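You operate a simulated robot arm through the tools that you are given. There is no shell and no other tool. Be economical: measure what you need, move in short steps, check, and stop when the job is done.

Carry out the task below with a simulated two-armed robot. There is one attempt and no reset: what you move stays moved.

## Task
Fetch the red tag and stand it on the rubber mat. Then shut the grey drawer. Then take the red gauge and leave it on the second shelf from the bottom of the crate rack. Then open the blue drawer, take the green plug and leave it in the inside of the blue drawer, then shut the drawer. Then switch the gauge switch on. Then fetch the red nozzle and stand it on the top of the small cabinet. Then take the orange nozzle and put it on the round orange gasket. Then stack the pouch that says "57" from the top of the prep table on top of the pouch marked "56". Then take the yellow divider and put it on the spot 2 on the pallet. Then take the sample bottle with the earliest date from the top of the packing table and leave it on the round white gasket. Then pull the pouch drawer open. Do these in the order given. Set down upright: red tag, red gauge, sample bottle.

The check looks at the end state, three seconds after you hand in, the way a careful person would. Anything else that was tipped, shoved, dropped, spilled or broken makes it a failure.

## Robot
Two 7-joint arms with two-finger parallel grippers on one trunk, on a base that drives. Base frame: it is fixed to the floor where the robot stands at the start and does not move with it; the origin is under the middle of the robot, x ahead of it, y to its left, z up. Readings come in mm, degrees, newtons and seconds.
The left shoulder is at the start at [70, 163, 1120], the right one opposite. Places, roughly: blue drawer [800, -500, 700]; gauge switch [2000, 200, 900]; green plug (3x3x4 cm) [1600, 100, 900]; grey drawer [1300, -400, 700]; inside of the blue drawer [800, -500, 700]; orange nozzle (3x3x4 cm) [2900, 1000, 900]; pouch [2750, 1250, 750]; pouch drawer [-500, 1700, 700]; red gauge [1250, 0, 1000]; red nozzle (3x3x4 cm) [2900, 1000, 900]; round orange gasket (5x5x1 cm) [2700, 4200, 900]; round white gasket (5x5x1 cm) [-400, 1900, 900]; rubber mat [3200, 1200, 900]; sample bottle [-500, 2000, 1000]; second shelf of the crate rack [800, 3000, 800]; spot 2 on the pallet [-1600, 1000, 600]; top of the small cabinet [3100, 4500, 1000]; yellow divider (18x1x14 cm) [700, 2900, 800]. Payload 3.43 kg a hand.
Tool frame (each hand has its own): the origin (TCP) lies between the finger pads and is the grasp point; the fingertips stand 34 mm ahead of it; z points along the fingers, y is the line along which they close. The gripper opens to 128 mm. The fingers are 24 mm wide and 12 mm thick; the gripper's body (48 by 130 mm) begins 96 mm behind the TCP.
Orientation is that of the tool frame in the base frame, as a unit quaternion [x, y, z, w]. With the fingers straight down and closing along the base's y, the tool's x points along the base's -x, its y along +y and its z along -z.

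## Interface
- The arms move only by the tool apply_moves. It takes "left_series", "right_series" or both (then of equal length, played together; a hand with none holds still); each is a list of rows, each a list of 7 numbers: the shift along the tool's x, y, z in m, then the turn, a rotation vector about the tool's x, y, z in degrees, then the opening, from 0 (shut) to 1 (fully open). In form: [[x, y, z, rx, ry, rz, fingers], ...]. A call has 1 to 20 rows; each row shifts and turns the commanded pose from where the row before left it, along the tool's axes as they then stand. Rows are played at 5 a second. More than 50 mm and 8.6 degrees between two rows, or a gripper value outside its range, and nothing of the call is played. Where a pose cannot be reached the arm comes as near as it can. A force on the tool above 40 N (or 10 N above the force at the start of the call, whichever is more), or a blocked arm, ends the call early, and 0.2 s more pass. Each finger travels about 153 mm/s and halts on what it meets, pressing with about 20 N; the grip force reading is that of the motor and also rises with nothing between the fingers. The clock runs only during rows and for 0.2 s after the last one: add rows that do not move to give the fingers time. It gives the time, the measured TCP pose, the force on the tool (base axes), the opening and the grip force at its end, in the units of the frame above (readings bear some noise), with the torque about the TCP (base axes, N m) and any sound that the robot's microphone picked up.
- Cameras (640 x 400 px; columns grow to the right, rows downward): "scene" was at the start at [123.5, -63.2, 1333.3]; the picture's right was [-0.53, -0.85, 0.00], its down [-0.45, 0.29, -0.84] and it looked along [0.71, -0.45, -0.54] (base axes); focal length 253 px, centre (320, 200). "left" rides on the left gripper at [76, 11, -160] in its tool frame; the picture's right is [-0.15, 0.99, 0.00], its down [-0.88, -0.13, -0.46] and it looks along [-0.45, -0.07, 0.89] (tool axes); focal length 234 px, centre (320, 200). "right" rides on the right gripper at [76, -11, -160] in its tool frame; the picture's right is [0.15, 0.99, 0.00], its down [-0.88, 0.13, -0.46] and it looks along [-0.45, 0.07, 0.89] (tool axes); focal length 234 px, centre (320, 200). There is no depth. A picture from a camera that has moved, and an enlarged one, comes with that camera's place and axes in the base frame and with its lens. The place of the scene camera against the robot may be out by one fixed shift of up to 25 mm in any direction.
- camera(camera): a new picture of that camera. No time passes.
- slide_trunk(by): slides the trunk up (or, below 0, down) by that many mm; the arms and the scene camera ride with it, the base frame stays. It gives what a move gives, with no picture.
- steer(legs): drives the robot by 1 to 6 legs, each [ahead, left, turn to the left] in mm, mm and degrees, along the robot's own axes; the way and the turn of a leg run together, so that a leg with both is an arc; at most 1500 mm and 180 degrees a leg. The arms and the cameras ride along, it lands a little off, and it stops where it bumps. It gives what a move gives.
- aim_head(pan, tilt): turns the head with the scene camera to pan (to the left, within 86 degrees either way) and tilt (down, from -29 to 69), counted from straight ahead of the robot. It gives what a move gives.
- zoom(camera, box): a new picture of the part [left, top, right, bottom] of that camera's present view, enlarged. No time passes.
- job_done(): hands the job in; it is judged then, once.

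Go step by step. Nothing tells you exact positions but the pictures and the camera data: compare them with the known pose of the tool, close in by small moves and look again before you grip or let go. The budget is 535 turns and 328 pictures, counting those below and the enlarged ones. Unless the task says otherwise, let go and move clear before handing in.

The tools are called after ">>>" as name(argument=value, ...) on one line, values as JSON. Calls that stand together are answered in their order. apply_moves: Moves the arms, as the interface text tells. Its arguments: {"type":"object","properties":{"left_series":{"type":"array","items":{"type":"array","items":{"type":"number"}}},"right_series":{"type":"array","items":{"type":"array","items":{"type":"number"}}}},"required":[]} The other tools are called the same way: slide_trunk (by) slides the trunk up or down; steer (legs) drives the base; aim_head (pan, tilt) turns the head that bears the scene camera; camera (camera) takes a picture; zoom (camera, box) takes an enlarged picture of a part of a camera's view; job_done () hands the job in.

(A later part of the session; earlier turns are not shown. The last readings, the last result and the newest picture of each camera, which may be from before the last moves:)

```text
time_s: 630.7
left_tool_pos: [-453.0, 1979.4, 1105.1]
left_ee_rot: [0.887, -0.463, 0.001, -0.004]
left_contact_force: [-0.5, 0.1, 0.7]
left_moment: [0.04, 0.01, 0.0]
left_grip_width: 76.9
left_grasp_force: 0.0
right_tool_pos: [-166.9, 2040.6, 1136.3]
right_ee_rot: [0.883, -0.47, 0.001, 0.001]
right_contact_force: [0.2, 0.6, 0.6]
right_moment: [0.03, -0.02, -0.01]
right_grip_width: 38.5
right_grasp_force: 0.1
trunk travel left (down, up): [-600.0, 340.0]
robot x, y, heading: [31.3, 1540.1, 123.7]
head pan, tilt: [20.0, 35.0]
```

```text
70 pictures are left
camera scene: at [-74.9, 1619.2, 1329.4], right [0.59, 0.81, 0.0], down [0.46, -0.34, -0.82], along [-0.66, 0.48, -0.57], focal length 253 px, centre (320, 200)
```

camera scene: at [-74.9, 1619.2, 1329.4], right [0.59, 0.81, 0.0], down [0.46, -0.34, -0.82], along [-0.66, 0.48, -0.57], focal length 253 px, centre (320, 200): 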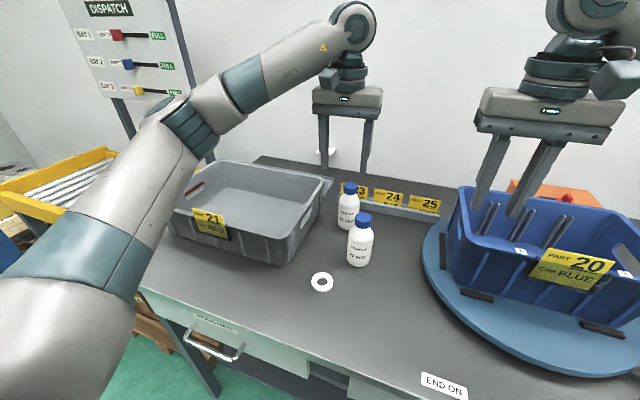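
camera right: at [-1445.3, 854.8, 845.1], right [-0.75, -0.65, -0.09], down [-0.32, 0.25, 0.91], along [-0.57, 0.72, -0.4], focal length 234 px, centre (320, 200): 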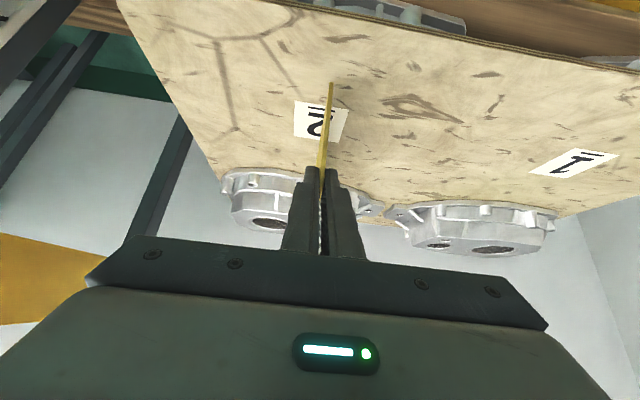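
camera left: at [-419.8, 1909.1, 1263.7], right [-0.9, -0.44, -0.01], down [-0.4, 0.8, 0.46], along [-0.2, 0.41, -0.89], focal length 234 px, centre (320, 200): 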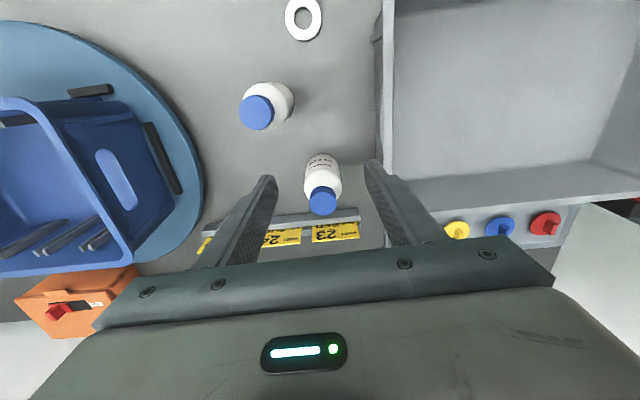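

>>> zoom(camera="scene", box=[320, 175, 400, 275])

```text
4.00 times, centred on (360, 225) of scene
camera zoom: at [-74.9, 1619.2, 1329.4], right [0.59, 0.81, 0.0], down [0.46, -0.34, -0.82], along [-0.66, 0.48, -0.57], focal length 1012 px, centre (160, 100)
```

zoom: 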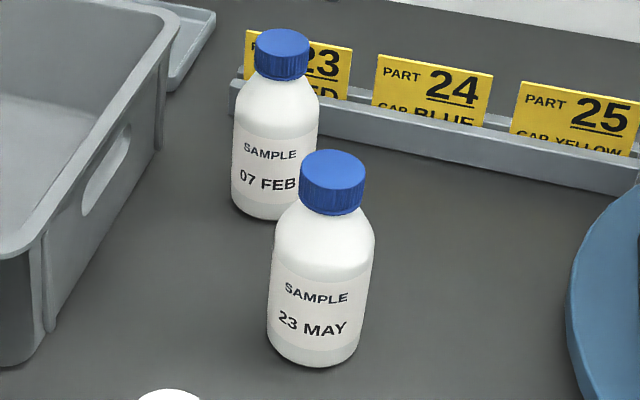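

>>> apply_moves(left_series=[[-0.038, -0.0045, 0, 0, 0, 0, 0.7], [-0.0375, -0.0045, 0, 0, 0, 0, 0.7], [0, 0, 0.045, 0, 0, 0, 0.7], [0, 0, 0.045, 0, 0, 0, 0.7], [0, 0, 0, 0, 0, 0, 0.7]])

>>> camera(camera="left")

>>> zoom(camera="scene", box=[280, 90, 420, 270])

```text
time_s: 631.9
left_tool_pos: [-484.7, 2047.3, 1016.8]
left_ee_rot: [0.886, -0.463, 0.002, -0.003]
left_contact_force: [0.9, -0.3, 0.1]
left_moment: [-0.01, 0.0, -0.01]
left_grip_width: 89.6
left_grasp_force: 0.2
right_tool_pos: [-168.2, 2041.6, 1137.0]
right_ee_rot: [0.882, -0.47, 0.001, 0.002]
right_contact_force: [-0.7, -0.6, 0.0]
right_moment: [-0.03, 0.01, -0.01]
right_grip_width: 38.3
right_grasp_force: 0.1
trunk travel left (down, up): [-600.0, 340.0]
robot x, y, heading: [29.0, 1540.4, 123.6]
head pan, tilt: [20.0, 35.0]
```

```text
68 pictures are left
camera left: at [-452.7, 1976.8, 1176.6], right [-0.9, -0.44, -0.01], down [-0.4, 0.8, 0.46], along [-0.2, 0.41, -0.89], focal length 234 px, centre (320, 200)
```

left: 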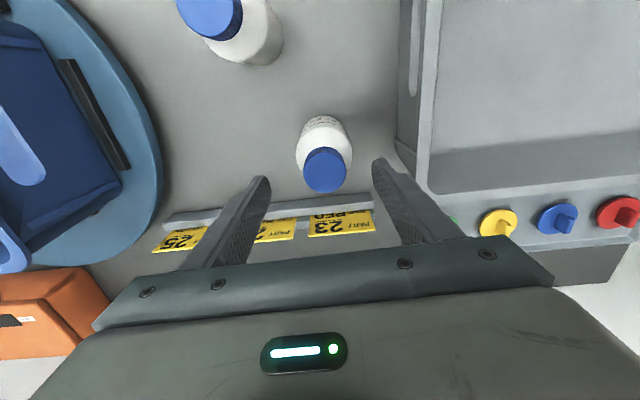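

```text
2.22 times, centred on (350, 180) of scene
camera zoom: at [-74.4, 1619.9, 1329.4], right [0.59, 0.81, 0.0], down [0.46, -0.34, -0.82], along [-0.66, 0.48, -0.57], focal length 562 px, centre (253, 244)
```

zoom: 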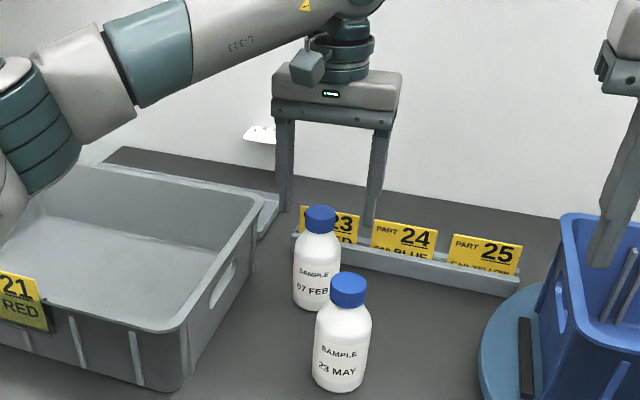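

>>> apply_moves(left_series=[[0.003, 0.006, 0.03, 0, 0, 0, 0.7], [0, 0, 0.03, 0, 0, 0, 0.7], [0, 0, 0, 0, 0, 0, 0.7]])

>>> camera(camera="left")

>>> zoom(camera="scene", box=[300, 120, 420, 270])

```text
time_s: 632.7
left_tool_pos: [-489.9, 2040.8, 956.9]
left_ee_rot: [0.886, -0.463, 0.001, -0.003]
left_contact_force: [-0.2, 0.6, -0.2]
left_moment: [0.0, 0.0, -0.01]
left_grip_width: 89.6
left_grasp_force: 0.1
right_tool_pos: [-168.4, 2041.2, 1135.1]
right_ee_rot: [0.882, -0.47, 0.001, 0.003]
right_contact_force: [-0.3, 0.3, 0.5]
right_moment: [0.01, 0.02, 0.02]
right_grip_width: 38.0
right_grasp_force: 0.0
trunk travel left (down, up): [-600.0, 340.0]
robot x, y, heading: [26.4, 1539.7, 124.0]
head pan, tilt: [20.0, 35.0]
```

```text
66 pictures are left
camera left: at [-457.1, 1970.3, 1116.1], right [-0.9, -0.44, -0.01], down [-0.4, 0.8, 0.46], along [-0.2, 0.41, -0.89], focal length 234 px, centre (320, 200)
```

left: 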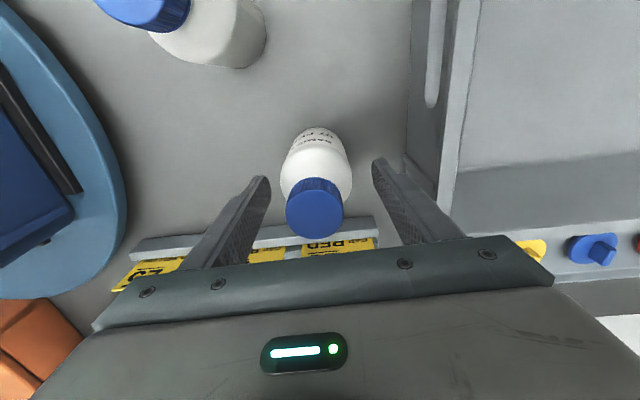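

```text
2.67 times, centred on (360, 195) of scene
camera zoom: at [-74.8, 1620.1, 1329.3], right [0.59, 0.81, 0.0], down [0.46, -0.34, -0.82], along [-0.66, 0.48, -0.57], focal length 675 px, centre (213, 213)
```

zoom: 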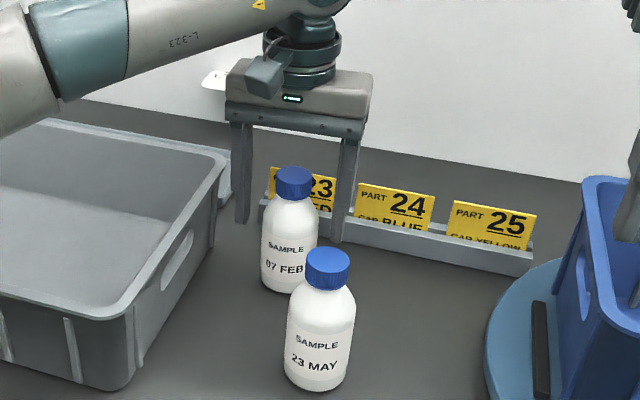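

>>> apply_moves(left_series=[[0, -0.003, 0.025, 0, 0, 0, 0.7], [0, 0, 0.025, 0, 0, 0, 0.7], [0, 0, 0, 0, 0, 0, 0.6], [0, 0, 0, 0, 0, 0, 0.5], [0, 0, 0, 0, 0, 0, 0.42], [0, 0, 0, 0, 0, 0, 0.36], [0, 0, 0, 0, 0, 0, 0.3]])

>>> zoom(camera="scene", box=[300, 120, 420, 270])

```text
time_s: 634.3
left_tool_pos: [-486.5, 2040.9, 906.3]
left_ee_rot: [0.886, -0.463, 0.001, -0.003]
left_contact_force: [0.4, 0.4, 0.4]
left_moment: [-0.04, 0.07, -0.01]
left_grip_width: 57.6
left_grasp_force: 20.6
right_tool_pos: [-168.0, 2041.1, 1134.5]
right_ee_rot: [0.883, -0.47, 0.001, 0.002]
right_contact_force: [0.5, 0.6, 0.0]
right_moment: [0.0, 0.0, -0.01]
right_grip_width: 38.4
right_grasp_force: 0.0
trunk travel left (down, up): [-600.0, 340.0]
robot x, y, heading: [28.8, 1543.5, 123.8]
head pan, tilt: [20.0, 35.0]
```

```text
2.67 times, centred on (360, 195) of scene
camera zoom: at [-75.1, 1620.2, 1329.3], right [0.59, 0.81, 0.0], down [0.46, -0.34, -0.82], along [-0.66, 0.48, -0.57], focal length 675 px, centre (213, 213)
```

zoom: 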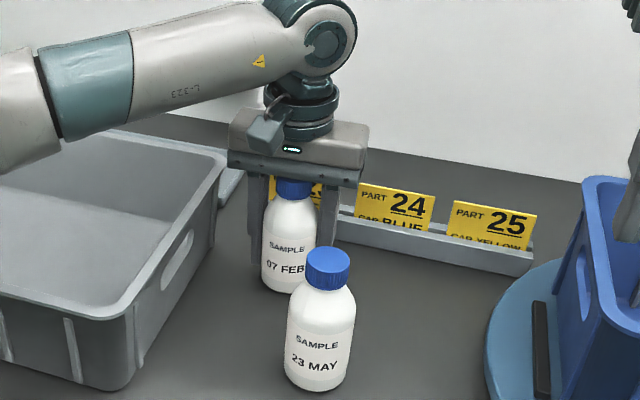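

>>> apply_moves(left_series=[[0, 0, -0.005, 0, 0, 0, 0.3], [0, 0, -0.015, 0, 0, 0, 0.3], [0, 0, -0.03, 0, 0, 0, 0.3], [0, 0, -0.035, 0, 0, 0, 0.3], [0, 0, -0.035, 0, 0, 0, 0.3], [0, 0, -0.035, 0, 0, 0, 0.3], [0, 0, 0, 0, 0, 0, 0.3]])

>>> zoom(camera="scene", box=[280, 60, 420, 270])

```text
time_s: 635.9
left_tool_pos: [-487.6, 2041.8, 1060.7]
left_ee_rot: [0.886, -0.464, 0.001, -0.003]
left_contact_force: [0.5, 0.4, -1.9]
left_moment: [0.05, -0.04, 0.0]
left_grip_width: 57.6
left_grasp_force: 19.8
right_tool_pos: [-168.5, 2042.8, 1134.4]
right_ee_rot: [0.883, -0.47, 0.003, 0.001]
right_contact_force: [0.3, 0.3, -0.6]
right_moment: [0.0, 0.0, -0.03]
right_grip_width: 38.6
right_grasp_force: 0.1
trunk travel left (down, up): [-600.0, 340.0]
robot x, y, heading: [25.8, 1541.5, 123.8]
head pan, tilt: [20.0, 35.0]
```

```text
1.90 times, centred on (350, 165) of scene
camera zoom: at [-75.9, 1620.9, 1329.1], right [0.59, 0.81, 0.0], down [0.46, -0.34, -0.82], along [-0.66, 0.48, -0.57], focal length 482 px, centre (263, 267)
```

zoom: 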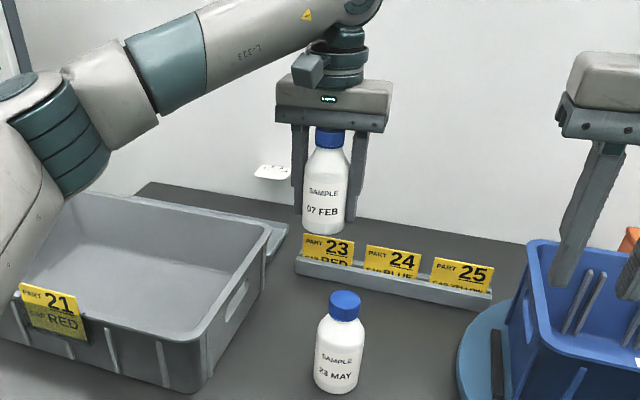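

>>> apply_moves(left_series=[[0.0448, 0.001, 0, 0, 0, 0, 0.3], [0.0448, 0.001, 0, 0, 0, 0, 0.3], [0.0448, 0.001, 0, 0, 0, 0, 0.3], [0.0448, 0.001, 0, 0, 0, 0, 0.3], [0.0448, 0.001, 0, 0, 0, 0, 0.3], [0, 0, 0.04, 0, 0, 0, 0.3], [0, 0, 0.04, 0, 0, 0, 0.3], [0, 0, 0, 0, 0, 0, 0.3]])

>>> camera(camera="left")

>>> aim_head(pan=20, tilt=48)

>>> camera(camera="scene")

```text
time_s: 637.7
left_tool_pos: [-364.7, 1856.6, 979.1]
left_ee_rot: [0.886, -0.464, 0.003, -0.004]
left_contact_force: [0.3, 0.0, -2.3]
left_moment: [0.04, 0.01, 0.04]
left_grip_width: 57.4
left_grasp_force: 20.0
right_tool_pos: [-167.6, 2041.4, 1135.7]
right_ee_rot: [0.882, -0.471, 0.001, 0.001]
right_contact_force: [0.3, -0.3, 0.0]
right_moment: [0.0, -0.01, -0.03]
right_grip_width: 38.5
right_grasp_force: 0.1
trunk travel left (down, up): [-600.0, 340.0]
robot x, y, heading: [25.4, 1540.7, 123.5]
head pan, tilt: [20.0, 35.0]
```

```text
62 pictures are left
camera left: at [-330.6, 1787.1, 1139.3], right [-0.9, -0.44, -0.01], down [-0.4, 0.8, 0.46], along [-0.2, 0.41, -0.89], focal length 234 px, centre (320, 200)
```

left: 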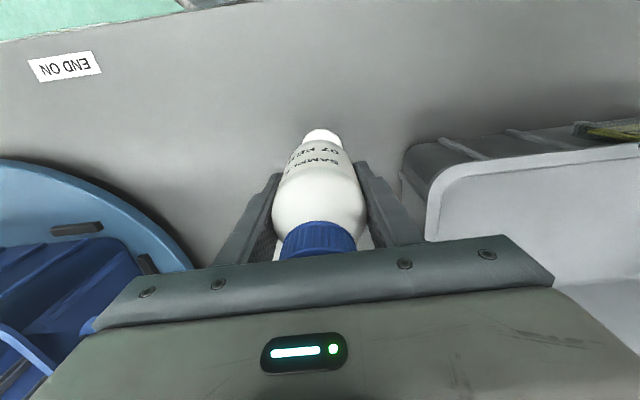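

```text
time_s: 638.5
left_tool_pos: [-363.9, 1857.1, 979.3]
left_ee_rot: [0.886, -0.463, 0.001, -0.003]
left_contact_force: [0.6, -0.7, -2.0]
left_moment: [-0.02, 0.02, 0.01]
left_grip_width: 57.6
left_grasp_force: 19.9
right_tool_pos: [-167.9, 2041.0, 1135.0]
right_ee_rot: [0.882, -0.471, 0.002, 0.002]
right_contact_force: [-0.3, -0.7, -0.4]
right_moment: [0.0, 0.0, 0.0]
right_grip_width: 38.3
right_grasp_force: 0.2
trunk travel left (down, up): [-600.0, 340.0]
robot x, y, heading: [26.2, 1543.2, 123.7]
head pan, tilt: [20.0, 48.0]
```

```text
61 pictures are left
camera scene: at [-67.9, 1614.9, 1310.3], right [0.59, 0.81, 0.0], down [0.6, -0.44, -0.67], along [-0.54, 0.4, -0.74], focal length 253 px, centre (320, 200)
```

scene: 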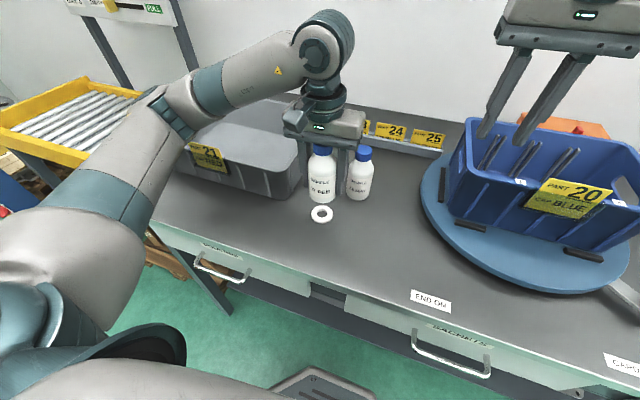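

>>> apply_moves(left_series=[[0, 0, 0.025, 0, 0, 0, 0.3], [0, 0, 0.02, 0, 0, 0, 0.3], [0, 0, 0, 0, 0, 0, 0.3]])

>>> zoom(camera="left", box=[240, 100, 400, 200])

>>> zoom(camera="scene", box=[270, 120, 390, 240])

```text
time_s: 639.2
left_tool_pos: [-360.1, 1855.1, 934.8]
left_ee_rot: [0.887, -0.462, 0.0, -0.003]
left_contact_force: [0.0, 0.1, -2.8]
left_moment: [0.0, -0.01, 0.01]
left_grip_width: 57.5
left_grasp_force: 19.9
right_tool_pos: [-165.5, 2041.1, 1136.7]
right_ee_rot: [0.883, -0.47, 0.0, 0.002]
right_contact_force: [-1.0, 0.7, 0.7]
right_moment: [-0.01, 0.02, 0.01]
right_grip_width: 38.3
right_grasp_force: 0.1
trunk travel left (down, up): [-600.0, 340.0]
robot x, y, heading: [27.0, 1540.8, 123.8]
head pan, tilt: [20.0, 48.0]
```

```text
4.00 times, centred on (320, 150) of left
camera zoom: at [-327.8, 1785.2, 1095.2], right [-0.9, -0.45, -0.01], down [-0.4, 0.79, 0.46], along [-0.2, 0.41, -0.89], focal length 937 px, centre (320, 400)
```

zoom: 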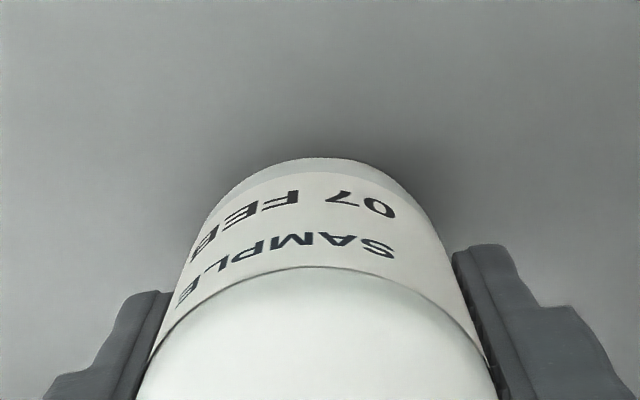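

```text
3.33 times, centred on (330, 180) of scene
camera zoom: at [-65.2, 1613.4, 1310.6], right [0.59, 0.81, 0.0], down [0.6, -0.44, -0.67], along [-0.54, 0.4, -0.74], focal length 843 px, centre (287, 267)
```

zoom: 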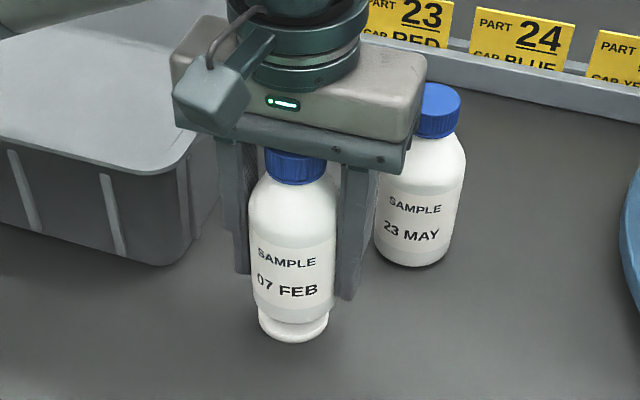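

>>> apply_moves(left_series=[[0, 0.002, 0.008, 0, 0, 0, 0.3], [0, 0, 0.004, 0, 0, 0, 0.3], [0, 0, 0, 0, 0, 0, 0.3]])

>>> apply_moves(left_series=[[0, 0, 0.003, 0, 0, 0, 0.3], [0, 0, 0, 0, 0, 0, 0.3]])

>>> apply_moves(left_series=[[0, 0, 0.002, 0, 0, 0, 0.3], [0, 0, 0, 0, 0, 0, 0.3]])

```text
time_s: 640.0
left_tool_pos: [-364.1, 1856.2, 923.5]
left_ee_rot: [0.886, -0.464, 0.002, -0.003]
left_contact_force: [0.3, 0.2, -2.7]
left_moment: [0.03, -0.02, -0.01]
left_grip_width: 57.5
left_grasp_force: 19.7
right_tool_pos: [-167.8, 2041.5, 1135.6]
right_ee_rot: [0.883, -0.47, 0.001, 0.001]
right_contact_force: [0.4, -0.5, 0.2]
right_moment: [-0.03, 0.02, 0.04]
right_grip_width: 38.4
right_grasp_force: 0.1
trunk travel left (down, up): [-600.0, 340.0]
robot x, y, heading: [24.8, 1538.5, 123.8]
head pan, tilt: [20.0, 48.0]
```

```text
time_s: 640.6
left_tool_pos: [-363.5, 1856.5, 919.8]
left_ee_rot: [0.886, -0.464, 0.002, -0.004]
left_contact_force: [0.0, -0.6, -3.4]
left_moment: [0.02, 0.02, 0.03]
left_grip_width: 57.7
left_grasp_force: 19.9
right_tool_pos: [-168.4, 2042.2, 1137.5]
right_ee_rot: [0.882, -0.471, 0.001, 0.002]
right_contact_force: [-0.1, -0.3, -0.7]
right_moment: [-0.01, 0.01, -0.02]
right_grip_width: 38.3
right_grasp_force: 0.0
trunk travel left (down, up): [-600.0, 340.0]
robot x, y, heading: [26.2, 1540.2, 123.8]
head pan, tilt: [20.0, 48.0]
```

```text
time_s: 641.2
left_tool_pos: [-364.5, 1856.7, 916.3]
left_ee_rot: [0.886, -0.463, 0.002, -0.003]
left_contact_force: [-0.5, 0.3, -3.2]
left_moment: [0.02, 0.03, 0.0]
left_grip_width: 57.7
left_grasp_force: 20.3
right_tool_pos: [-168.0, 2042.2, 1135.8]
right_ee_rot: [0.883, -0.47, 0.001, 0.002]
right_contact_force: [0.5, -0.3, -0.3]
right_moment: [0.02, 0.02, -0.01]
right_grip_width: 38.6
right_grasp_force: 0.0
trunk travel left (down, up): [-600.0, 340.0]
robot x, y, heading: [25.7, 1537.3, 123.8]
head pan, tilt: [20.0, 48.0]
```

>>> apply_moves(left_series=[[0, 0, 0.002, 0, 0, 0, 0.3], [0, 0, 0, 0, 0, 0, 0.3]])

>>> apply_moves(left_series=[[0, 0, 0.002, 0, 0, 0, 0.3], [0, 0, 0, 0, 0, 0, 0.3]])

>>> zoom(camera="scene", box=[270, 120, 390, 240])

```text
time_s: 641.9
left_tool_pos: [-364.1, 1856.4, 918.0]
left_ee_rot: [0.886, -0.463, 0.001, -0.004]
left_contact_force: [-1.1, 0.5, -2.4]
left_moment: [0.01, 0.01, 0.0]
left_grip_width: 57.5
left_grasp_force: 19.9
right_tool_pos: [-167.8, 2041.8, 1136.0]
right_ee_rot: [0.883, -0.47, 0.001, 0.001]
right_contact_force: [0.7, -0.3, 0.0]
right_moment: [-0.03, -0.01, -0.01]
right_grip_width: 38.7
right_grasp_force: 0.1
trunk travel left (down, up): [-600.0, 340.0]
robot x, y, heading: [27.9, 1540.9, 123.7]
head pan, tilt: [20.0, 48.0]
```

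```text
time_s: 642.5
left_tool_pos: [-363.7, 1856.6, 915.2]
left_ee_rot: [0.886, -0.463, 0.001, -0.003]
left_contact_force: [0.4, -0.1, -2.5]
left_moment: [-0.03, -0.02, 0.04]
left_grip_width: 57.6
left_grasp_force: 20.2
right_tool_pos: [-167.4, 2042.3, 1134.7]
right_ee_rot: [0.883, -0.47, 0.001, 0.002]
right_contact_force: [-0.5, 0.1, -0.2]
right_moment: [-0.02, -0.02, 0.0]
right_grip_width: 38.5
right_grasp_force: 0.0
trunk travel left (down, up): [-600.0, 340.0]
robot x, y, heading: [28.8, 1544.2, 124.0]
head pan, tilt: [20.0, 48.0]
```

```text
3.33 times, centred on (330, 180) of scene
camera zoom: at [-67.8, 1614.9, 1310.2], right [0.59, 0.81, 0.0], down [0.6, -0.44, -0.67], along [-0.54, 0.4, -0.74], focal length 843 px, centre (287, 267)
```

zoom: 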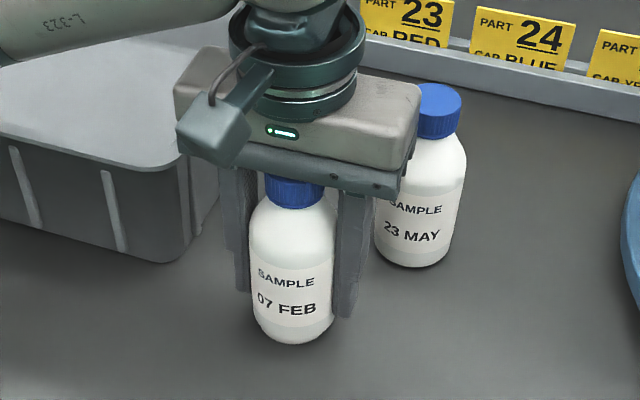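

>>> apply_moves(left_series=[[0, 0, 0.002, 0, 0, 0, 0.3], [0, 0, 0, 0, 0, 0, 0.3]])

>>> apply_moves(left_series=[[0, 0, 0.0015, 0, 0, 0, 0.3], [0, 0, 0, 0, 0, 0, 0.3]])

>>> apply_moves(left_series=[[0, 0, 0.0015, 0, 0, 0, 0.3], [0, 0, 0, 0, 0, 0, 0.3]])

```text
time_s: 643.0
left_tool_pos: [-363.5, 1856.7, 912.4]
left_ee_rot: [0.886, -0.463, 0.001, -0.003]
left_contact_force: [-1.0, -0.2, 4.2]
left_moment: [-0.04, 0.11, 0.02]
left_grip_width: 57.4
left_grasp_force: 20.2
right_tool_pos: [-167.7, 2042.4, 1137.6]
right_ee_rot: [0.883, -0.47, 0.001, 0.002]
right_contact_force: [-0.1, -0.5, 0.4]
right_moment: [0.02, 0.01, -0.01]
right_grip_width: 38.3
right_grasp_force: 0.1
trunk travel left (down, up): [-600.0, 340.0]
robot x, y, heading: [25.5, 1541.5, 123.8]
head pan, tilt: [20.0, 48.0]
```

```text
time_s: 643.6
left_tool_pos: [-363.1, 1856.4, 913.4]
left_ee_rot: [0.886, -0.464, 0.0, -0.004]
left_contact_force: [-2.6, -0.7, 15.3]
left_moment: [-0.15, 0.26, 0.0]
left_grip_width: 57.4
left_grasp_force: 20.0
right_tool_pos: [-168.3, 2040.2, 1136.7]
right_ee_rot: [0.882, -0.471, 0.001, 0.002]
right_contact_force: [0.1, -0.4, 0.3]
right_moment: [-0.02, 0.01, -0.01]
right_grip_width: 38.1
right_grasp_force: 0.1
trunk travel left (down, up): [-600.0, 340.0]
robot x, y, heading: [25.3, 1540.7, 123.7]
head pan, tilt: [20.0, 48.0]
```

```text
time_s: 644.2
left_tool_pos: [-362.0, 1857.1, 910.3]
left_ee_rot: [0.886, -0.463, 0.001, -0.004]
left_contact_force: [-0.7, 1.3, 18.6]
left_moment: [-0.17, 0.13, -0.02]
left_grip_width: 57.3
left_grasp_force: 19.9
right_tool_pos: [-166.5, 2040.8, 1136.2]
right_ee_rot: [0.882, -0.47, 0.001, 0.002]
right_contact_force: [0.0, 0.1, 0.2]
right_moment: [-0.04, -0.01, 0.0]
right_grip_width: 38.4
right_grasp_force: 0.1
trunk travel left (down, up): [-600.0, 340.0]
robot x, y, heading: [27.1, 1544.4, 124.0]
head pan, tilt: [20.0, 48.0]
```

>>> apply_moves(left_series=[[0, 0, -0.002, 0, 0, 0, 0.3], [0, 0, 0, 0, 0, 0, 0.46], [0, 0, 0, 0, 0, 0, 0.48], [0, 0, 0, 0, 0, 0, 0.52], [0, 0, 0, 0, 0, 0, 0.58], [0, 0, 0, 0, 0, 0, 0.64], [0, 0, 0, 0, 0, 0, 0.64]])

>>> zoom(camera="scene", box=[270, 120, 390, 240])

```text
time_s: 645.9
left_tool_pos: [-362.6, 1856.4, 911.5]
left_ee_rot: [0.886, -0.463, 0.001, -0.003]
left_contact_force: [-0.6, -0.3, -0.6]
left_moment: [0.01, -0.02, -0.03]
left_grip_width: 82.0
left_grasp_force: 0.1
right_tool_pos: [-168.7, 2041.5, 1135.1]
right_ee_rot: [0.882, -0.47, 0.001, 0.001]
right_contact_force: [-0.3, 0.2, -0.3]
right_moment: [0.01, 0.0, -0.03]
right_grip_width: 38.4
right_grasp_force: 0.0
trunk travel left (down, up): [-600.0, 340.0]
robot x, y, heading: [25.3, 1541.2, 123.7]
head pan, tilt: [20.0, 48.0]
```

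```text
3.33 times, centred on (330, 180) of scene
camera zoom: at [-67.6, 1614.8, 1310.3], right [0.59, 0.81, 0.0], down [0.6, -0.44, -0.67], along [-0.54, 0.4, -0.74], focal length 843 px, centre (287, 267)
```

zoom: 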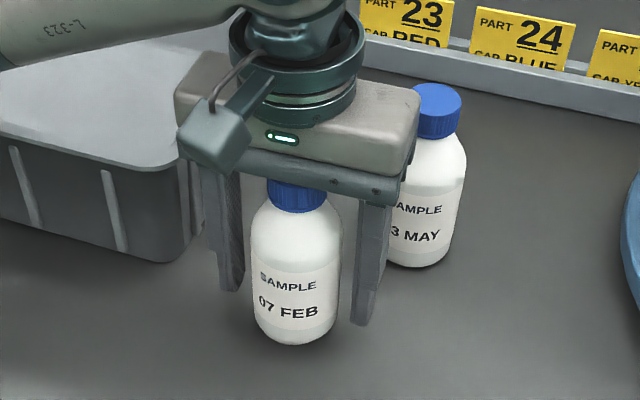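

>>> apply_moves(left_series=[[0, 0, -0.02, 0, 0, 0, 0.64], [0, 0, -0.04, 0, 0, 0, 0.64], [0, 0, -0.045, 0, 0, 0, 0.64], [0, 0, -0.045, 0, 0, 0, 0.64], [0, 0, -0.045, 0, 0, 0, 0.64], [0, 0, -0.02, 0, 0, 0, 0.64]])

>>> camera(camera="left")

>>> camera(camera="scene")

```text
time_s: 647.2
left_tool_pos: [-364.8, 1853.6, 1126.1]
left_ee_rot: [0.886, -0.464, 0.001, -0.004]
left_contact_force: [0.7, 0.2, 0.6]
left_moment: [0.04, -0.02, 0.01]
left_grip_width: 81.8
left_grasp_force: 0.1
right_tool_pos: [-167.9, 2040.9, 1135.9]
right_ee_rot: [0.883, -0.47, 0.001, 0.001]
right_contact_force: [0.5, 0.4, 0.2]
right_moment: [0.01, 0.0, 0.02]
right_grip_width: 38.3
right_grasp_force: 0.0
trunk travel left (down, up): [-600.0, 340.0]
robot x, y, heading: [23.6, 1537.8, 123.8]
head pan, tilt: [20.0, 48.0]
```

```text
56 pictures are left
camera left: at [-331.5, 1783.8, 1285.5], right [-0.9, -0.44, -0.01], down [-0.4, 0.8, 0.46], along [-0.2, 0.41, -0.89], focal length 234 px, centre (320, 200)
```

left: 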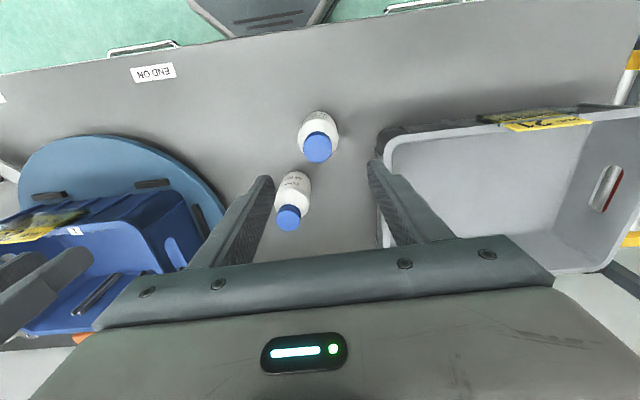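

```text
55 pictures are left
camera scene: at [-67.4, 1614.6, 1310.2], right [0.59, 0.81, 0.0], down [0.6, -0.44, -0.67], along [-0.54, 0.4, -0.74], focal length 253 px, centre (320, 200)
```

scene: 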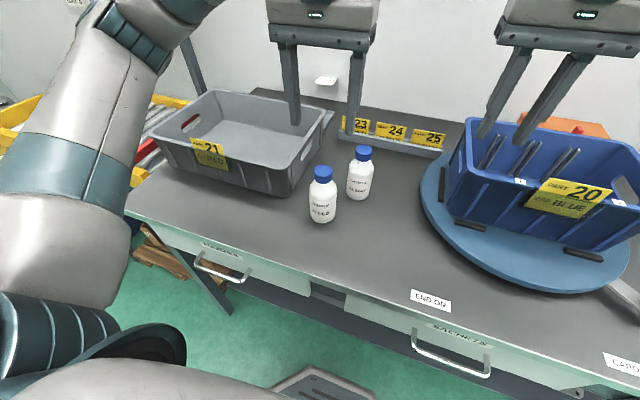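

The bottle stands on the white gasket. Last task: the POUCHES drawer at the left. I back off and set the left hand to the horizontal handle grip used before.

>>> steer(legs=[[-550, 0, 0.2], [0, 165, 0]])

>>> apply_moves(left_series=[[0, 0.02, 0.03, 0, 0, 8, 0.5], [0, 0.02, 0.03, 0, 0, 8, 0.5], [0, 0, 0, 0, 0, 8, 0.5], [0, 0, 0, 0, 0, 8, 0.5], [0, 0, 0, 0, 0, 8, 0.5], [0, 0, 0, 0, 0, 8, 0.5], [0, 0, 0, 0, 0, 8, 0.5], [0, 0, 0, 0, 0, 8, 0.5], [0, 0, 0, 0, 0, 8, 0.5], [0, 0, 0, 0, 0, 8, 0.5], [0, 0, 0, 0, 0, 8, 0.5]])

>>> apply_moves(left_series=[[0, 0.0328, -0.0023, -8.2, 0, 0, 0.5], [0, 0.0328, -0.0023, -8.2, 0, 0, 0.5], [0, 0.0328, -0.0023, -8.2, 0, 0, 0.5], [0, 0.0328, -0.0023, -8.2, 0, 0, 0.5], [0, 0.0328, -0.0023, -8.2, 0, 0, 0.5], [0, 0.0328, -0.0023, -8.2, 0, 0, 0.5], [0, 0.0328, -0.0023, -8.2, 0, 0, 0.5], [0, 0.0328, -0.0023, -8.2, 0, 0, 0.5], [0, 0.0328, -0.0023, -8.2, 0, 0, 0.5], [0, 0.0328, -0.0023, -8.2, 0, 0, 0.5], [0, 0.0328, -0.0023, -8.0, 0, 0, 0.5]])

>>> aim_head(pan=30, tilt=40)

>>> camera(camera="scene")

```text
time_s: 651.5
left_tool_pos: [-203.0, 1301.0, 1124.8]
left_ee_rot: [0.888, -0.46, 0.002, -0.002]
left_contact_force: [0.0, 0.0, -0.3]
left_moment: [0.01, -0.01, -0.01]
left_grip_width: 81.9
left_grasp_force: 0.1
right_tool_pos: [-7.6, 1490.5, 1135.6]
right_ee_rot: [0.883, -0.469, 0.0, 0.002]
right_contact_force: [0.7, 0.5, -1.3]
right_moment: [-0.01, 0.01, -0.02]
right_grip_width: 38.3
right_grasp_force: 0.0
trunk travel left (down, up): [-600.0, 340.0]
robot x, y, heading: [190.0, 993.8, 124.2]
head pan, tilt: [20.0, 48.0]
```

```text
time_s: 653.9
left_tool_pos: [-195.5, 1264.0, 1063.0]
left_ee_rot: [-0.318, 0.948, 0.002, 0.002]
left_contact_force: [-0.6, -0.2, -1.2]
left_moment: [0.01, 0.02, -0.03]
left_grip_width: 64.0
left_grasp_force: 0.1
left hand out of reach, approached as far as the arm can: row 10, 11
right_tool_pos: [-7.0, 1491.5, 1135.4]
right_ee_rot: [0.884, -0.468, 0.002, 0.002]
right_contact_force: [0.3, 0.1, 0.0]
right_moment: [0.01, 0.06, 0.0]
right_grip_width: 38.6
right_grasp_force: 0.0
trunk travel left (down, up): [-600.0, 340.0]
robot x, y, heading: [189.6, 992.6, 124.2]
head pan, tilt: [20.0, 48.0]
```

```text
time_s: 656.3
left_tool_pos: [-282.6, 1452.1, 1219.9]
left_ee_rot: [-0.249, 0.731, 0.602, -0.205]
left_contact_force: [-0.1, -0.9, -0.2]
left_moment: [0.01, 0.02, 0.03]
left_grip_width: 64.2
left_grasp_force: 0.2
left hand out of reach, approached as far as the arm can: row 1, 2, 3, 4
right_tool_pos: [-8.5, 1491.2, 1135.1]
right_ee_rot: [0.884, -0.467, 0.001, 0.001]
right_contact_force: [0.3, 1.1, -0.2]
right_moment: [-0.03, -0.03, 0.0]
right_grip_width: 38.1
right_grasp_force: 0.1
trunk travel left (down, up): [-600.0, 340.0]
robot x, y, heading: [190.1, 992.2, 124.2]
head pan, tilt: [20.0, 48.0]
```

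```text
time_s: 657.0
left_tool_pos: [-281.0, 1452.2, 1219.6]
left_ee_rot: [-0.249, 0.733, 0.6, -0.204]
left_contact_force: [0.6, 0.0, -0.9]
left_moment: [0.03, 0.02, 0.01]
left_grip_width: 64.2
left_grasp_force: 0.1
right_tool_pos: [-6.6, 1490.5, 1135.4]
right_ee_rot: [0.884, -0.468, 0.001, 0.002]
right_contact_force: [0.3, -0.4, -0.1]
right_moment: [-0.03, 0.0, -0.01]
right_grip_width: 38.3
right_grasp_force: 0.0
trunk travel left (down, up): [-600.0, 340.0]
robot x, y, heading: [191.2, 994.4, 124.1]
head pan, tilt: [30.0, 40.0]
```

```text
54 pictures are left
camera scene: at [82.5, 1055.6, 1321.7], right [0.44, 0.9, 0.0], down [0.58, -0.28, -0.77], along [-0.69, 0.34, -0.64], focal length 253 px, centre (320, 200)
```

scene: 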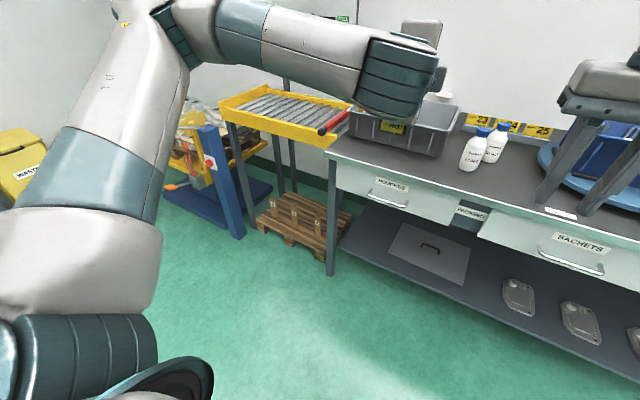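

>>> zoom(camera="scene", box=[320, 150, 520, 260])

>>> slide_trunk(by=-440)

>>> apply_moves(left_series=[[0, 0, 0, -6, 0, 0, 0.8], [0, 0, 0, -5.5, 0, 0, 0.8], [0, 0, 0, 0, -2, 0, 0.8], [0, 0, 0, 0, 0, 0, 0.8]])

>>> camera(camera="left")

```text
3.20 times, centred on (420, 205) of scene
camera zoom: at [82.5, 1055.6, 1321.7], right [0.44, 0.9, 0.0], down [0.58, -0.28, -0.77], along [-0.69, 0.34, -0.64], focal length 810 px, centre (0, 184)
```

zoom: 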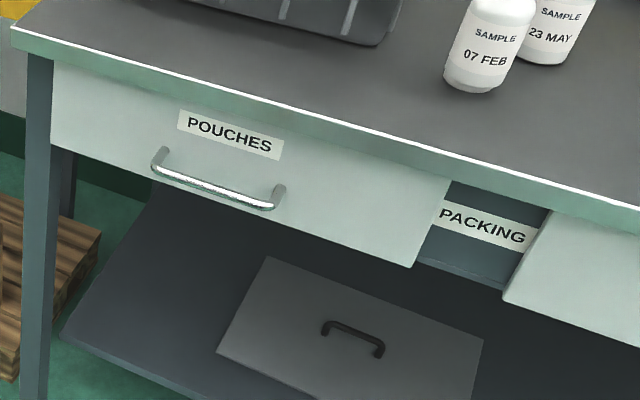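

```text
refused: -440 is not a number from -400 to 400
```

```text
time_s: 658.0
left_tool_pos: [-280.3, 1451.0, 1220.5]
left_ee_rot: [-0.215, 0.671, 0.676, -0.216]
left_contact_force: [0.6, -0.3, -0.4]
left_moment: [-0.01, 0.0, 0.03]
left_grip_width: 102.5
left_grasp_force: 0.1
right_tool_pos: [-7.7, 1492.0, 1135.6]
right_ee_rot: [0.884, -0.468, 0.001, 0.002]
right_contact_force: [0.3, -0.4, -0.2]
right_moment: [0.01, -0.01, -0.02]
right_grip_width: 38.8
right_grasp_force: 0.1
trunk travel left (down, up): [-600.0, 340.0]
robot x, y, heading: [194.0, 992.3, 124.3]
head pan, tilt: [30.0, 40.0]
```

```text
52 pictures are left
camera left: at [-249.6, 1277.3, 1230.4], right [0.12, 0.08, 0.99], down [0.98, 0.14, -0.13], along [-0.15, 0.99, -0.06], focal length 234 px, centre (320, 200)
```

left: 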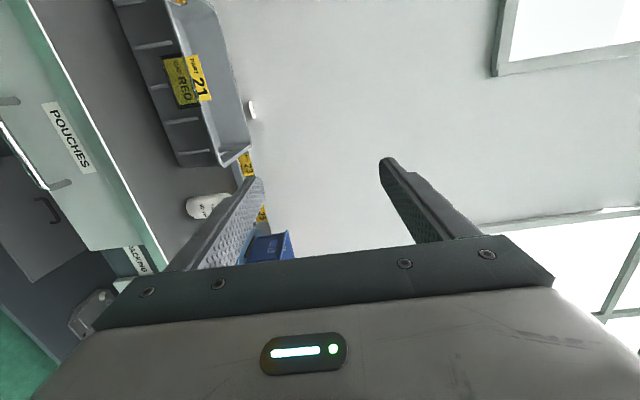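

>>> slide_trunk(by=-400)

>>> slide_trunk(by=-70)

>>> camera(camera="left")

>>> camera(camera="scene")

```text
time_s: 661.8
left_tool_pos: [-280.2, 1451.1, 820.3]
left_ee_rot: [-0.215, 0.671, 0.675, -0.217]
left_contact_force: [0.9, -1.0, -0.3]
left_moment: [-0.02, -0.02, 0.01]
left_grip_width: 102.2
left_grasp_force: 0.0
right_tool_pos: [-7.6, 1489.8, 735.7]
right_ee_rot: [0.884, -0.468, 0.001, 0.002]
right_contact_force: [0.4, -0.2, -0.6]
right_moment: [-0.02, -0.01, -0.01]
right_grip_width: 38.6
right_grasp_force: 0.1
trunk travel left (down, up): [-200.0, 740.0]
robot x, y, heading: [187.9, 991.8, 124.0]
head pan, tilt: [30.0, 40.0]
```

```text
time_s: 662.9
left_tool_pos: [-280.9, 1451.6, 750.0]
left_ee_rot: [-0.215, 0.672, 0.675, -0.217]
left_contact_force: [-0.2, -0.5, 0.1]
left_moment: [-0.01, 0.0, -0.02]
left_grip_width: 102.4
left_grasp_force: 0.1
right_tool_pos: [-7.9, 1491.8, 665.4]
right_ee_rot: [0.884, -0.468, 0.002, 0.001]
right_contact_force: [0.5, -0.3, -0.1]
right_moment: [-0.01, 0.01, 0.02]
right_grip_width: 38.3
right_grasp_force: 0.1
trunk travel left (down, up): [-130.0, 810.0]
robot x, y, heading: [186.9, 992.6, 124.1]
head pan, tilt: [30.0, 40.0]
```

```text
51 pictures are left
camera left: at [-249.5, 1276.7, 760.7], right [0.12, 0.08, 0.99], down [0.98, 0.14, -0.13], along [-0.15, 0.99, -0.06], focal length 234 px, centre (320, 200)
```

left: 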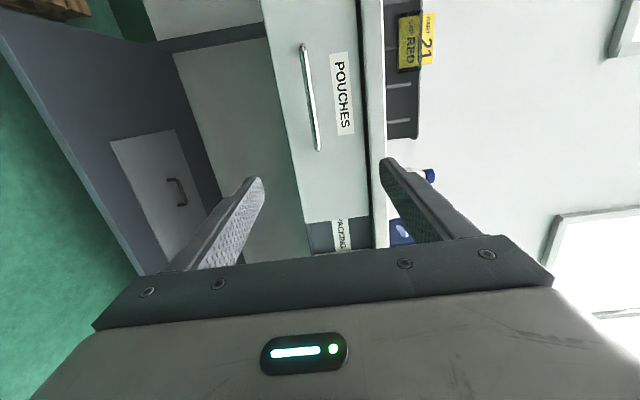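

```text
50 pictures are left
camera scene: at [82.7, 1055.3, 851.8], right [0.44, 0.9, 0.0], down [0.58, -0.28, -0.77], along [-0.69, 0.34, -0.64], focal length 253 px, centre (320, 200)
```

scene: 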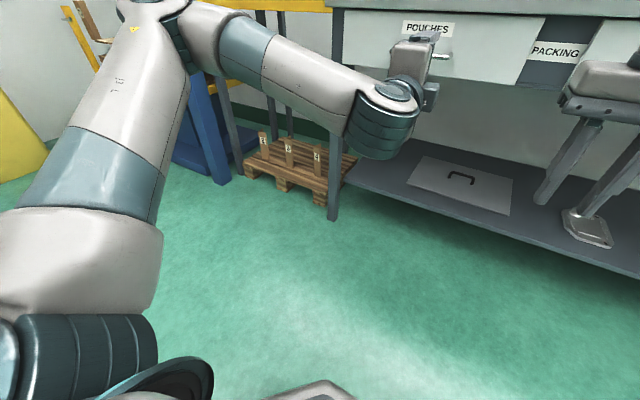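

>>> steer(legs=[[120, 58, 0]])

>>> camera(camera="left")

```text
time_s: 664.2
left_tool_pos: [-395.3, 1516.3, 749.2]
left_ee_rot: [-0.216, 0.672, 0.674, -0.217]
left_contact_force: [-0.2, 0.2, 0.2]
left_moment: [0.0, -0.02, -0.03]
left_grip_width: 102.3
left_grasp_force: 0.0
right_tool_pos: [-123.2, 1555.4, 666.1]
right_ee_rot: [0.883, -0.469, 0.002, 0.002]
right_contact_force: [0.0, -0.9, -0.3]
right_moment: [0.01, -0.01, 0.02]
right_grip_width: 38.6
right_grasp_force: 0.1
trunk travel left (down, up): [-130.0, 810.0]
robot x, y, heading: [75.0, 1055.9, 124.0]
head pan, tilt: [30.0, 40.0]
```

```text
49 pictures are left
camera left: at [-366.1, 1342.1, 760.2], right [0.12, 0.08, 0.99], down [0.98, 0.14, -0.13], along [-0.15, 0.99, -0.06], focal length 234 px, centre (320, 200)
```

left: 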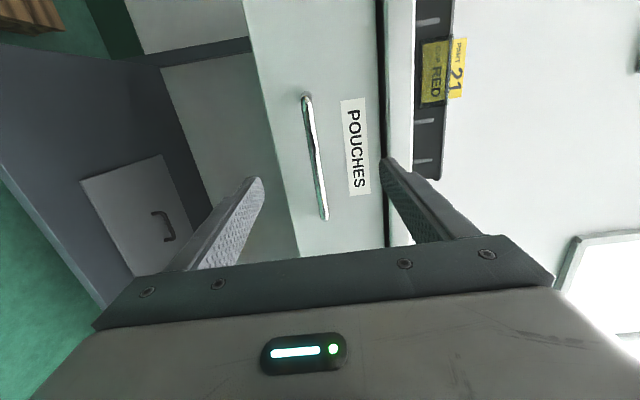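

>>> apply_moves(left_series=[[0.002, -0.003, 0.03, 0, 0, 0, 0.5], [0, 0, 0.03, 0, 0, 0, 0.5], [0, 0, 0.015, 0, 0, 0, 0.5], [0, 0, 0, 0, 0, 0, 0.5]])

>>> camera(camera="left")

```text
time_s: 665.2
left_tool_pos: [-442.8, 1577.7, 746.5]
left_ee_rot: [-0.216, 0.672, 0.674, -0.216]
left_contact_force: [0.0, -0.3, -0.7]
left_moment: [0.02, 0.0, -0.04]
left_grip_width: 63.7
left_grasp_force: 0.1
right_tool_pos: [-124.2, 1555.8, 666.9]
right_ee_rot: [0.883, -0.469, 0.001, 0.001]
right_contact_force: [0.8, -0.5, 0.2]
right_moment: [0.03, 0.01, 0.0]
right_grip_width: 38.3
right_grasp_force: 0.0
trunk travel left (down, up): [-130.0, 810.0]
robot x, y, heading: [74.9, 1057.9, 124.0]
head pan, tilt: [30.0, 40.0]
```

```text
48 pictures are left
camera left: at [-411.5, 1403.2, 758.1], right [0.12, 0.08, 0.99], down [0.98, 0.14, -0.13], along [-0.15, 0.99, -0.06], focal length 234 px, centre (320, 200)
```

left: 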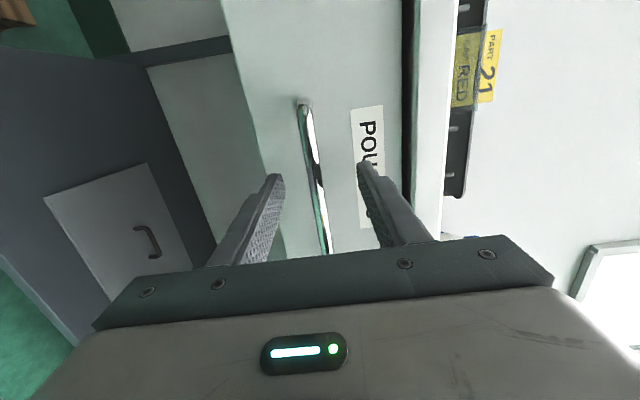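

>>> apply_moves(left_series=[[0, 0, 0.007, 0, 0, 0, 0.5], [0, 0, 0.005, 0, 0, 0, 0.5], [0, 0, 0, 0, 0, 0, 0.5]])

>>> apply_moves(left_series=[[0, 0, 0, 0, 0, 0, 0.25], [0, 0, 0, 0, 0, 0, 0.1], [0, 0, 0, 0, 0, 0, 0], [0, 0, 0, 0, 0, 0, 0]])

```text
time_s: 666.0
left_tool_pos: [-450.1, 1587.3, 746.3]
left_ee_rot: [-0.216, 0.672, 0.674, -0.217]
left_contact_force: [0.3, 0.4, -0.2]
left_moment: [0.02, -0.04, -0.02]
left_grip_width: 64.4
left_grasp_force: 0.0
right_tool_pos: [-123.4, 1555.7, 664.9]
right_ee_rot: [0.883, -0.469, 0.001, 0.002]
right_contact_force: [0.2, 0.1, 0.1]
right_moment: [-0.04, 0.01, -0.02]
right_grip_width: 38.1
right_grasp_force: 0.0
trunk travel left (down, up): [-130.0, 810.0]
robot x, y, heading: [73.2, 1060.3, 124.0]
head pan, tilt: [30.0, 40.0]
```

```text
time_s: 667.0
left_tool_pos: [-450.3, 1587.8, 745.2]
left_ee_rot: [-0.215, 0.674, 0.673, -0.216]
left_contact_force: [6.2, -7.0, -15.9]
left_moment: [0.07, -0.07, 0.42]
left_grip_width: 11.7
left_grasp_force: 44.5
right_tool_pos: [-124.7, 1555.5, 664.7]
right_ee_rot: [0.883, -0.468, 0.002, 0.001]
right_contact_force: [0.4, -0.1, 0.2]
right_moment: [0.0, 0.02, 0.01]
right_grip_width: 38.4
right_grasp_force: 0.1
trunk travel left (down, up): [-130.0, 810.0]
robot x, y, heading: [69.7, 1054.5, 124.0]
head pan, tilt: [30.0, 40.0]
```

>>> apply_moves(left_series=[[0, -0.003, 0, 0, 0, 0, 0], [0, 0, -0.008, 0, 0, 0, 0], [0, 0, 0, 0, 0, 0, 0]])

>>> steer(legs=[[-90, 0, 0]])

>>> steer(legs=[[-100, 0, 0]])

>>> camera(camera="scene")

```text
time_s: 667.8
left_tool_pos: [-444.2, 1579.2, 744.5]
left_ee_rot: [-0.215, 0.671, 0.675, -0.217]
left_contact_force: [-4.7, -0.4, -3.4]
left_moment: [0.03, 0.02, -1.03]
left_grip_width: 11.7
left_grasp_force: 44.5
right_tool_pos: [-123.8, 1555.7, 666.0]
right_ee_rot: [0.883, -0.469, 0.001, 0.002]
right_contact_force: [-0.6, 0.2, 0.1]
right_moment: [0.01, 0.03, -0.02]
right_grip_width: 38.6
right_grasp_force: 0.1
trunk travel left (down, up): [-130.0, 810.0]
robot x, y, heading: [73.0, 1061.3, 124.4]
head pan, tilt: [30.0, 40.0]
```

```text
time_s: 668.9
left_tool_pos: [-393.6, 1504.2, 743.8]
left_ee_rot: [-0.216, 0.672, 0.674, -0.217]
left_contact_force: [-4.6, -3.3, 0.0]
left_moment: [-0.01, 0.02, -0.06]
left_grip_width: 11.7
left_grasp_force: 44.8
right_tool_pos: [-73.8, 1480.6, 665.8]
right_ee_rot: [0.884, -0.468, 0.002, 0.0]
right_contact_force: [0.3, 0.2, 0.8]
right_moment: [-0.02, 0.01, 0.02]
right_grip_width: 38.3
right_grasp_force: 0.0
trunk travel left (down, up): [-130.0, 810.0]
robot x, y, heading: [124.7, 979.3, 124.1]
head pan, tilt: [30.0, 40.0]
```

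```text
time_s: 670.1
left_tool_pos: [-338.1, 1421.0, 745.7]
left_ee_rot: [-0.217, 0.671, 0.675, -0.218]
left_contact_force: [-4.5, -3.0, 0.4]
left_moment: [-0.05, 0.0, -0.31]
left_grip_width: 11.7
left_grasp_force: 44.9
right_tool_pos: [-18.2, 1398.9, 666.3]
right_ee_rot: [0.884, -0.468, 0.002, 0.002]
right_contact_force: [-0.3, 0.3, -0.2]
right_moment: [0.02, 0.02, -0.02]
right_grip_width: 38.5
right_grasp_force: 0.1
trunk travel left (down, up): [-130.0, 810.0]
robot x, y, heading: [182.9, 897.2, 124.0]
head pan, tilt: [30.0, 40.0]
```

```text
47 pictures are left
camera scene: at [72.0, 962.5, 851.8], right [0.44, 0.9, 0.0], down [0.58, -0.28, -0.77], along [-0.69, 0.33, -0.64], focal length 253 px, centre (320, 200)
```

scene: 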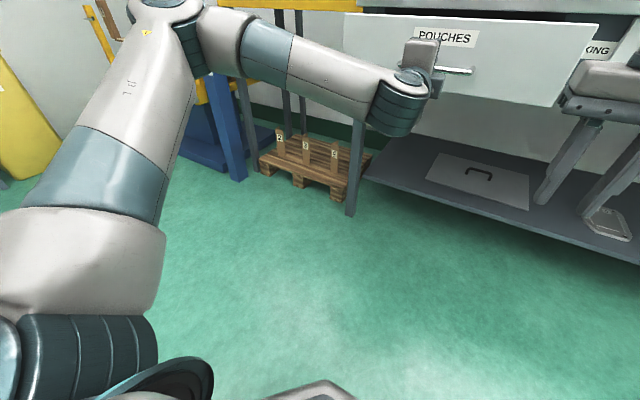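

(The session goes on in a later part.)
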